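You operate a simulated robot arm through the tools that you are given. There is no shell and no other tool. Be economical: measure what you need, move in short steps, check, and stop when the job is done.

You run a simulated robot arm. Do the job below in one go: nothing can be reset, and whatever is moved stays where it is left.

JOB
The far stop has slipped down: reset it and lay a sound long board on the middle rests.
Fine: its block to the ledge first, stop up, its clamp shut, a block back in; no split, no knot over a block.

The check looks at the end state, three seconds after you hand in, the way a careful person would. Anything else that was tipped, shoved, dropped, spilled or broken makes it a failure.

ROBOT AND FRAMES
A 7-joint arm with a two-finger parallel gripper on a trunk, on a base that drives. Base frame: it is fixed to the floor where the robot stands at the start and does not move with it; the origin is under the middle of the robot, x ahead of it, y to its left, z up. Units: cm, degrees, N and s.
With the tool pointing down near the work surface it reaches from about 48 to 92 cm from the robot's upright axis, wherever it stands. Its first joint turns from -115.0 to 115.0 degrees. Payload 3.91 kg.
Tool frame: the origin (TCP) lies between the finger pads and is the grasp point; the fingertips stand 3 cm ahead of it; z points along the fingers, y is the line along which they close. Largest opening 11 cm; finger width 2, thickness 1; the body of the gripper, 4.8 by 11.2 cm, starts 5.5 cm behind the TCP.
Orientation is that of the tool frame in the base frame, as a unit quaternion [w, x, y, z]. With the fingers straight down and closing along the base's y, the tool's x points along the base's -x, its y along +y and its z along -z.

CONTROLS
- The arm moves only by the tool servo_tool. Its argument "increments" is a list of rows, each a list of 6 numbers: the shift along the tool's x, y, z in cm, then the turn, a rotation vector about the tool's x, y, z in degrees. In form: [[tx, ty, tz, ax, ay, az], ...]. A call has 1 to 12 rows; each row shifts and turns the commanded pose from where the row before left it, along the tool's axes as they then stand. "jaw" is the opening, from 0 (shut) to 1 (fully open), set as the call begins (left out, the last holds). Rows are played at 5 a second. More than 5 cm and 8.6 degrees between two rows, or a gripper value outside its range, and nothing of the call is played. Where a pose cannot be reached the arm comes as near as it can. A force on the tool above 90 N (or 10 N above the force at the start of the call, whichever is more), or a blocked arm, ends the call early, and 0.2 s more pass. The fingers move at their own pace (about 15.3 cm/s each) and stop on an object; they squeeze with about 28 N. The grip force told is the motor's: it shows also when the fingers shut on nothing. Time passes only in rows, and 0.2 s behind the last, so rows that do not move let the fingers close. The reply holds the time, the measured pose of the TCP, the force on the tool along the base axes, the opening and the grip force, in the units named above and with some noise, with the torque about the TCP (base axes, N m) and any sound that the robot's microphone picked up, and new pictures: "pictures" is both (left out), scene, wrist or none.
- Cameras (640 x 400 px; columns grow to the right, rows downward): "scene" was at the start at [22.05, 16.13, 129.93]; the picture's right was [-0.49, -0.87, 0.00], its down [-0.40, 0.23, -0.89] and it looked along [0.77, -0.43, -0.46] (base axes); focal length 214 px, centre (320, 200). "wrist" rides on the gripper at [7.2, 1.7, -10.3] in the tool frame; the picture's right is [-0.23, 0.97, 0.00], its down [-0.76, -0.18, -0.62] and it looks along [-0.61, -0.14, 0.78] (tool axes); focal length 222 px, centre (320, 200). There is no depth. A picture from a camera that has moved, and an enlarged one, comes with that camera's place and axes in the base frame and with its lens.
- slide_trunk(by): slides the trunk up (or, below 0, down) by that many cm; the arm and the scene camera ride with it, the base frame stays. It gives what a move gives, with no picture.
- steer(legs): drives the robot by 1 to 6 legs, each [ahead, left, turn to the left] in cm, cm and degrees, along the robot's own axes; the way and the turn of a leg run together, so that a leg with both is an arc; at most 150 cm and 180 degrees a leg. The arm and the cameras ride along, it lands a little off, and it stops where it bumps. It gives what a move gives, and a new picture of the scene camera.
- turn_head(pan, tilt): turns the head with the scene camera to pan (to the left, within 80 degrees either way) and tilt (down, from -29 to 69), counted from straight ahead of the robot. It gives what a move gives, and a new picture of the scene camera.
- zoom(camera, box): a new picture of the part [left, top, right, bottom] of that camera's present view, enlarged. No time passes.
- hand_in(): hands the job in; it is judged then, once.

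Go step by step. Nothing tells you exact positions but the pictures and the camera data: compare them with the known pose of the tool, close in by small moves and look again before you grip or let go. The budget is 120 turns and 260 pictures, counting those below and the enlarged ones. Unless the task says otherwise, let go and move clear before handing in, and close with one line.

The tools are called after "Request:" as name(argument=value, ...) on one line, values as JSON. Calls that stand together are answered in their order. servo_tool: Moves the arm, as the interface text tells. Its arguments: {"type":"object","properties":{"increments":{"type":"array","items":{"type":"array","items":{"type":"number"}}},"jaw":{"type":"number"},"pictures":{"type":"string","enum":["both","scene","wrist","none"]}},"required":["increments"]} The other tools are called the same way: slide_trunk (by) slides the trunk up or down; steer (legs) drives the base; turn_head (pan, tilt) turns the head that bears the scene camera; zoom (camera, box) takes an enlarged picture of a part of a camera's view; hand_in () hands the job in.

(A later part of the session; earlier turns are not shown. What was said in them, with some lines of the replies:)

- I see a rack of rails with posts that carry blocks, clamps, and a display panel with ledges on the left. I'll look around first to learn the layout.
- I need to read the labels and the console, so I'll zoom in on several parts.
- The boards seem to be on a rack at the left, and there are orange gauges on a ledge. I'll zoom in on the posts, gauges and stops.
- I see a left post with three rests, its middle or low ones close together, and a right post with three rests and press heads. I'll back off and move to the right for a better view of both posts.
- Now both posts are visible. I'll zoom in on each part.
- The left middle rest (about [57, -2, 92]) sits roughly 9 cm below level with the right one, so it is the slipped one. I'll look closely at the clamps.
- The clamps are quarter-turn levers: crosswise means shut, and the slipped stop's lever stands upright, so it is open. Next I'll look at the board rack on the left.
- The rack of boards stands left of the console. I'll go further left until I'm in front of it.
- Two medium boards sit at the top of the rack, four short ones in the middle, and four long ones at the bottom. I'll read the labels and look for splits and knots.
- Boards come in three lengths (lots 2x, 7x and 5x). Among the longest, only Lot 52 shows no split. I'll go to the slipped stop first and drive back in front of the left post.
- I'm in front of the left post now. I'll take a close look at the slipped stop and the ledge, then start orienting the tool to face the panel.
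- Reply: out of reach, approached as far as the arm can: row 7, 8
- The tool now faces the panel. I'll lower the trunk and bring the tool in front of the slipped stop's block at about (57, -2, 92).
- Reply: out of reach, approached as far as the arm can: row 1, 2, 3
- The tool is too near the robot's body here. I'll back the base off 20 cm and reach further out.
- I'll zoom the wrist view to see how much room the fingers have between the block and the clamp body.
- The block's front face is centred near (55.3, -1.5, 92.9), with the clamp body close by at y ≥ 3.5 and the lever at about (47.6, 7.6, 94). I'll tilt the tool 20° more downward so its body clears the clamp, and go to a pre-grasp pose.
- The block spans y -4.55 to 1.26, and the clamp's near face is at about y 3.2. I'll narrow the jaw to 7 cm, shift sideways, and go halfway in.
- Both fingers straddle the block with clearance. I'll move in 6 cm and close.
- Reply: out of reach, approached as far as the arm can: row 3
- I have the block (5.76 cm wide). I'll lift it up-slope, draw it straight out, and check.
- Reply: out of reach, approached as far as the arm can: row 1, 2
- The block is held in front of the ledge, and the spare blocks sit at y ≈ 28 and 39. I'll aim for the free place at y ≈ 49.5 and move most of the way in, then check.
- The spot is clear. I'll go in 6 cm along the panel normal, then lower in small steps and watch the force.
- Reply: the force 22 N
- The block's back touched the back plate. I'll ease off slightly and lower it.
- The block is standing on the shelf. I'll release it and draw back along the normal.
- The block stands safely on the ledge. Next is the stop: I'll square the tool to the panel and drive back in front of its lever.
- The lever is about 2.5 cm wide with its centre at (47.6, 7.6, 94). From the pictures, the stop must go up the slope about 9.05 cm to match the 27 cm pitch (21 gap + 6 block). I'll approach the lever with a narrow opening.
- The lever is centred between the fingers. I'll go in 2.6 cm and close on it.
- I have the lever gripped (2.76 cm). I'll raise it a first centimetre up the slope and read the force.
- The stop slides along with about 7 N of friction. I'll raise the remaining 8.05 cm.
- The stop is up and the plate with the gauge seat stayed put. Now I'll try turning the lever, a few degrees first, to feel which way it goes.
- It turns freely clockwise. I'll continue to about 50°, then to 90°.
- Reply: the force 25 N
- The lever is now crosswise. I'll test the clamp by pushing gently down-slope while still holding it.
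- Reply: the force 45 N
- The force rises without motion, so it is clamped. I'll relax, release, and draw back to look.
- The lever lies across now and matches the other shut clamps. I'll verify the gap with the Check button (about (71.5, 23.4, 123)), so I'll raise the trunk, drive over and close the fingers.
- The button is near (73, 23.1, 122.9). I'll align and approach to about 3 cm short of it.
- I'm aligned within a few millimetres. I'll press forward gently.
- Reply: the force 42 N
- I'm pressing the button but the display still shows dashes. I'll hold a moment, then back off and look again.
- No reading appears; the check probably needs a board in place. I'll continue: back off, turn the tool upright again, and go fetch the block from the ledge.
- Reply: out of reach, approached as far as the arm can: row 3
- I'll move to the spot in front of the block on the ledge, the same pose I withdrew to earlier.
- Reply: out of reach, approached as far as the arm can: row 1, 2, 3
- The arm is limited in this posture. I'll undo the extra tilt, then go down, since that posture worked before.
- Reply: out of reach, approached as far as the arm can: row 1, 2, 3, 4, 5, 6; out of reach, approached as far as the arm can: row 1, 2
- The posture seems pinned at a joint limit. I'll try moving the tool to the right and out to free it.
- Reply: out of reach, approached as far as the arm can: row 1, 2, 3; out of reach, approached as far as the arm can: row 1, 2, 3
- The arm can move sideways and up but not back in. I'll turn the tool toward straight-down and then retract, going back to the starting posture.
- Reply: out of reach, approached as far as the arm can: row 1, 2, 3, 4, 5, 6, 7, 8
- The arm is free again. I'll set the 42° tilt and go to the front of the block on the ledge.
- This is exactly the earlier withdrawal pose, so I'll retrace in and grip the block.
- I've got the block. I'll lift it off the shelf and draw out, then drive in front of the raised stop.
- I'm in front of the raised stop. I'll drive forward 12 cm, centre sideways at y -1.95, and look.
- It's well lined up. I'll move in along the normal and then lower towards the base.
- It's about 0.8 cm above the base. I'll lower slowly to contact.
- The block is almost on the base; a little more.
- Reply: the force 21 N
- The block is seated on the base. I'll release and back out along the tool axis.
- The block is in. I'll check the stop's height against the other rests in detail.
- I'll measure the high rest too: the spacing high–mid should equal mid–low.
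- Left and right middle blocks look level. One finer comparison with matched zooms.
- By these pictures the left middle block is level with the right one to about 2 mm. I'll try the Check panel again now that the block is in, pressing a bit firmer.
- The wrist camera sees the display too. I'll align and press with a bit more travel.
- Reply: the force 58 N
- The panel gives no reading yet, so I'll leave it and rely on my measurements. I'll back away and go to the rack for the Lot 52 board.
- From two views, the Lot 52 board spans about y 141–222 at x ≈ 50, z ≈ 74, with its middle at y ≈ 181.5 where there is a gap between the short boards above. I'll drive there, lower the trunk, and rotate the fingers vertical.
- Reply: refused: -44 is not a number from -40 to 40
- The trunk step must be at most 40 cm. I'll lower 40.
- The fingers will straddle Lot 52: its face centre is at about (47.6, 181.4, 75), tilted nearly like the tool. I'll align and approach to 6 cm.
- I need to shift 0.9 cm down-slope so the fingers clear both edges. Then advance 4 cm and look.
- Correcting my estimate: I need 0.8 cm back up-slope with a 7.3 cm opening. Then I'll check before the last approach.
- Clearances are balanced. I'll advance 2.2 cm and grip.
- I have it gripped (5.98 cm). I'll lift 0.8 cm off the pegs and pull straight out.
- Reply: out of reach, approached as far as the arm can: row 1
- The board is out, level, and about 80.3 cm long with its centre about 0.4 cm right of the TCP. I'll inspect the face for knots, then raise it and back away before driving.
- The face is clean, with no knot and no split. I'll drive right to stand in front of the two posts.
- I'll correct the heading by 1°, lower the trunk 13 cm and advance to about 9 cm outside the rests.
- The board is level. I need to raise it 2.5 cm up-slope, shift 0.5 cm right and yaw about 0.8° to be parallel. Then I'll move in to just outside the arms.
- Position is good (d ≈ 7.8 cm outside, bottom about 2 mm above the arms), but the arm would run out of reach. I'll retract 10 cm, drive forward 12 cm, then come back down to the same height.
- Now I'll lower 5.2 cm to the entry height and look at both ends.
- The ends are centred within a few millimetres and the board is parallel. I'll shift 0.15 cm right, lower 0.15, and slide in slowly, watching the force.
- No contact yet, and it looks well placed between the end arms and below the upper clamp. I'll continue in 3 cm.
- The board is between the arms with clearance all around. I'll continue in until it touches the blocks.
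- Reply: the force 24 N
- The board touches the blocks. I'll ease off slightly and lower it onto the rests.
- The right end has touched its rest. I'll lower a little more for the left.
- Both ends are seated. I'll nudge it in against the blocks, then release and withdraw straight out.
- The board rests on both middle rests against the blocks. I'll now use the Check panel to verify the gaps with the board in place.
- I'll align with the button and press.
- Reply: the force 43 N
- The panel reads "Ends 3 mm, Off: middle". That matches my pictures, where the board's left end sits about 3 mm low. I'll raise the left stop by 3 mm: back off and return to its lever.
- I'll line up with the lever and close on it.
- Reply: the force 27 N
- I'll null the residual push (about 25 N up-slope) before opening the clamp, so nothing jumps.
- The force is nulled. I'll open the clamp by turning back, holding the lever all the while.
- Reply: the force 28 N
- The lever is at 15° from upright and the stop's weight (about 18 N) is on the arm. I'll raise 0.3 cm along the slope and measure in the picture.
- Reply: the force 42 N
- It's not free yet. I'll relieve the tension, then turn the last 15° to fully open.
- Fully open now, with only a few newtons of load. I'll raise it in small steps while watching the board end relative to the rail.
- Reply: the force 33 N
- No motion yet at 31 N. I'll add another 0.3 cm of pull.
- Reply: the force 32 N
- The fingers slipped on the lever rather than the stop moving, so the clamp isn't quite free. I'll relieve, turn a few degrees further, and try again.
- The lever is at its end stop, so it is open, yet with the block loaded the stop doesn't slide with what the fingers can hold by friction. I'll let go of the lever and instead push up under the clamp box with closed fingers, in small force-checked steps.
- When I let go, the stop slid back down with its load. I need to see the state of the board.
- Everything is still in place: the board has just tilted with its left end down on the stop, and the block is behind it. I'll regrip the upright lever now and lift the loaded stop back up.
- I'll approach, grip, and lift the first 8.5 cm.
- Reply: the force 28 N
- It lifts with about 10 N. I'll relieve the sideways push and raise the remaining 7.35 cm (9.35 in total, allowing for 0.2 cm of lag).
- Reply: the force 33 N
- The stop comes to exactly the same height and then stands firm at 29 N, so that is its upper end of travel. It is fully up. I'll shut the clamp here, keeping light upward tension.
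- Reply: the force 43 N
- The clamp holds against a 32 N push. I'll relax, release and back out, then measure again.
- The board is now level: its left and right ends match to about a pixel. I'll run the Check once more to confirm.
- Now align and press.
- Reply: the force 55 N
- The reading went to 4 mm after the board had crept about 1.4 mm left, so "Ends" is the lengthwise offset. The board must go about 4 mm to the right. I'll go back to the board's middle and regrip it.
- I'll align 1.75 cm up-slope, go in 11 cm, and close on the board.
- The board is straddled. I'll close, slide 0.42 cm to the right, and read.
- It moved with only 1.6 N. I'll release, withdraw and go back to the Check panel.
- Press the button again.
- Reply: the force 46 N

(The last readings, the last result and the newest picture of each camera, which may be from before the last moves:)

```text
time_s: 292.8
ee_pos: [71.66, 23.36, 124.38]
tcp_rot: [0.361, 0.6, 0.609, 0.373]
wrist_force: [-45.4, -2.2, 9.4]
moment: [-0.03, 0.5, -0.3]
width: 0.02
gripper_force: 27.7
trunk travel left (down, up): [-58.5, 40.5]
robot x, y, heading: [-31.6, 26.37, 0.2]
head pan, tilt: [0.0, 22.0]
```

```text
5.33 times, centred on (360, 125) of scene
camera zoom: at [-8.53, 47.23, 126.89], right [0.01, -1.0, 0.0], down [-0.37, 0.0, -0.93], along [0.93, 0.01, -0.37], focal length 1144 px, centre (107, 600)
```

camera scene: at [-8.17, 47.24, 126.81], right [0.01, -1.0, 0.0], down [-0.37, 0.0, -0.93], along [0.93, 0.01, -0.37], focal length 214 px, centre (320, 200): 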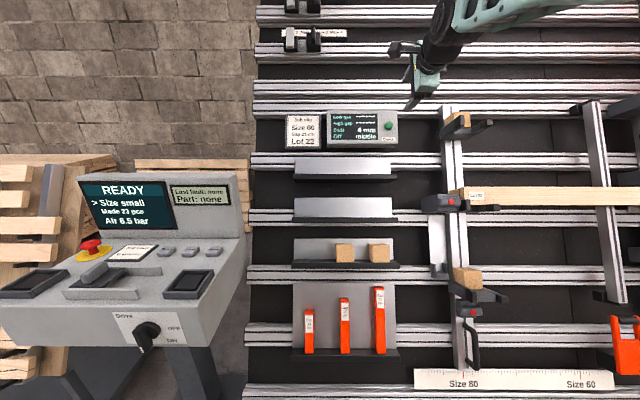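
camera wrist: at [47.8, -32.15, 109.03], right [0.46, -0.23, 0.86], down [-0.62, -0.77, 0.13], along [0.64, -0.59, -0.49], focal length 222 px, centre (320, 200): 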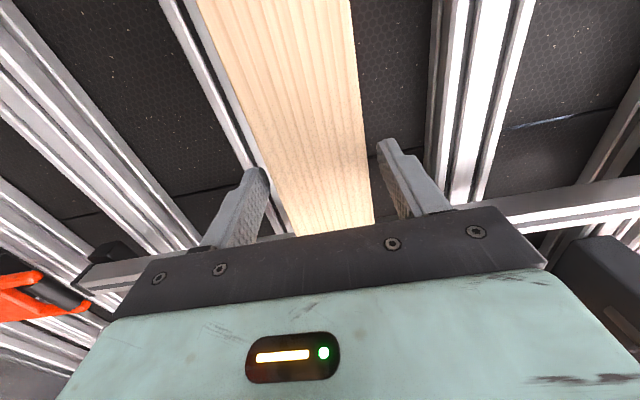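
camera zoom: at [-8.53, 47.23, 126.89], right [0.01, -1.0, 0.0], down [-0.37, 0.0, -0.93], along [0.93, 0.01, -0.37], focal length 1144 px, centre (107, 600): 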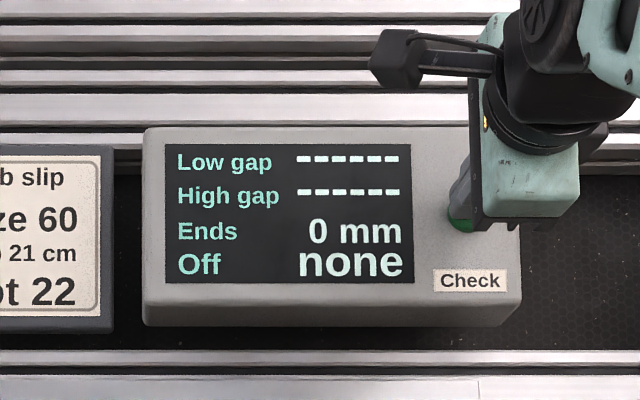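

The panel reads "Ends 0 mm, Off: none". I'll back away to a clear spot and take a last look.

Request:
servo_tool(increments=[[0, 0, -2, 0, 0, 0], [0, 0, -4, 0, 0, 0], [0, 0, -4, 0, 0, 0], [0, 0, -4, 0, 0, 0], [0, 0, 0, 0, 0, 0]], pictures="none")

Request:
steer(legs=[[-26, 0, 0], [0, -40, 0]])

Request:
zoom(camera="scene", box=[180, 90, 520, 310])

```text
time_s: 294.0
ee_pos: [59.56, 23.22, 130.21]
tcp_rot: [0.36, 0.601, 0.61, 0.369]
wrist_force: [-0.1, -0.5, -0.5]
moment: [-0.03, -0.03, -0.01]
width: 0.0
gripper_force: 28.4
trunk travel left (down, up): [-58.5, 40.5]
robot x, y, heading: [-31.52, 26.82, 0.1]
head pan, tilt: [0.0, 22.0]
```

```text
time_s: 297.9
ee_pos: [33.95, -17.51, 130.26]
tcp_rot: [0.36, 0.601, 0.61, 0.37]
wrist_force: [0.5, 0.2, 0.4]
moment: [0.02, 0.01, -0.01]
width: 0.0
gripper_force: 27.9
trunk travel left (down, up): [-58.5, 40.5]
robot x, y, heading: [-57.49, -13.61, 0.3]
head pan, tilt: [0.0, 22.0]
camera scene: at [-33.88, 6.77, 126.81], right [0.0, -1.0, 0.0], down [-0.37, 0.0, -0.93], along [0.93, 0.0, -0.37], focal length 214 px, centre (320, 200)
```

scene: 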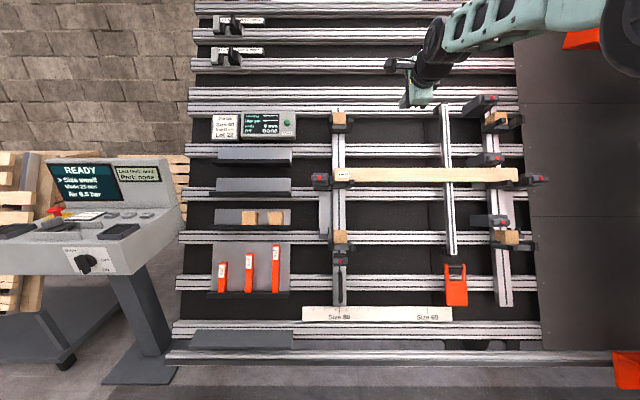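

```text
1.82 times, centred on (350, 200) of scene
camera zoom: at [-33.88, 6.77, 126.81], right [0.0, -1.0, 0.0], down [-0.37, 0.0, -0.93], along [0.93, 0.0, -0.37], focal length 390 px, centre (266, 200)
```

zoom: 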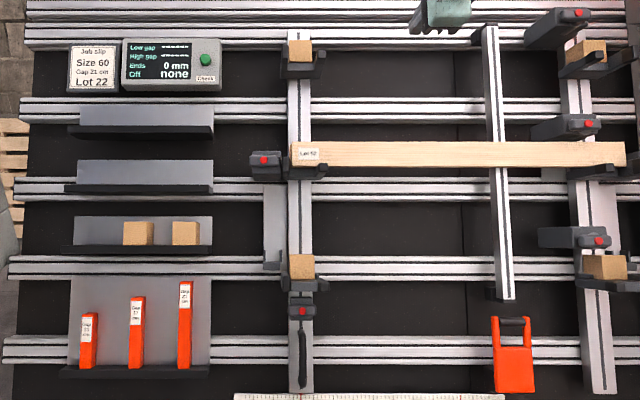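

I'll make one last check that the block is still behind the board in the left stop.

Request:
zoom(camera="scene", box=[300, 150, 380, 200])

Request:
turn_head(pan=20, tilt=60)

```text
8.00 times, centred on (340, 175) of scene
camera zoom: at [-33.88, 6.77, 126.81], right [0.0, -1.0, 0.0], down [-0.37, 0.0, -0.93], along [0.93, 0.0, -0.37], focal length 1716 px, centre (160, 400)
```

zoom: 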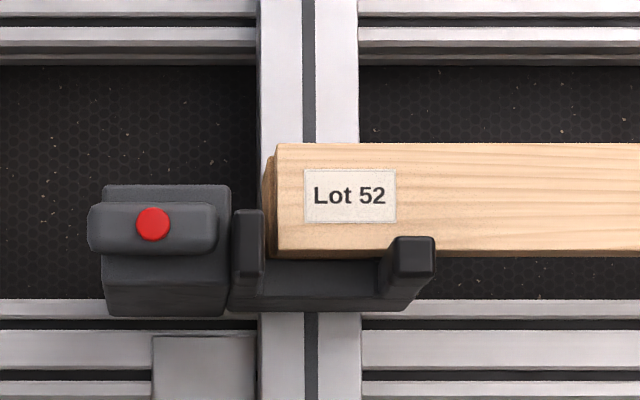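

```text
time_s: 299.0
ee_pos: [33.87, -17.44, 130.18]
tcp_rot: [0.36, 0.601, 0.61, 0.37]
wrist_force: [-0.2, 0.4, 0.5]
moment: [-0.03, -0.01, -0.04]
width: 0.0
gripper_force: 28.4
trunk travel left (down, up): [-58.5, 40.5]
robot x, y, heading: [-56.97, -13.7, 0.5]
head pan, tilt: [20.0, 60.0]
camera scene: at [-36.9, 9.04, 121.32], right [0.35, -0.94, 0.0], down [-0.81, -0.3, -0.5], along [0.47, 0.17, -0.87], focal length 214 px, centre (320, 200)
```

scene: 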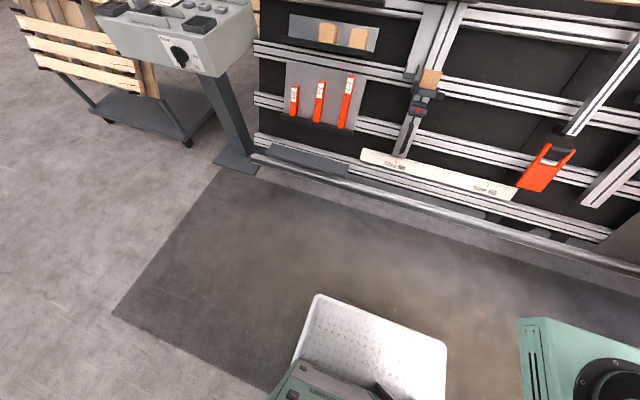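

The block is in the stop behind the board, its left side just visible. The lever lies across (shut), the floor is clear, and the Check panel reads 0 mm and none off. I'm handing in.

Request:
hand_in()

```text
The job is handed in.
```

The left middle stop is back up with its clamp shut and a block in, and the unsplit Lot 52 long board lies on the middle rests (Check panel: Ends 0 mm, Off none). On the way, the loaded stop slid back down once while I had its clamp open, tilting the board, and I raised it and shut it again.
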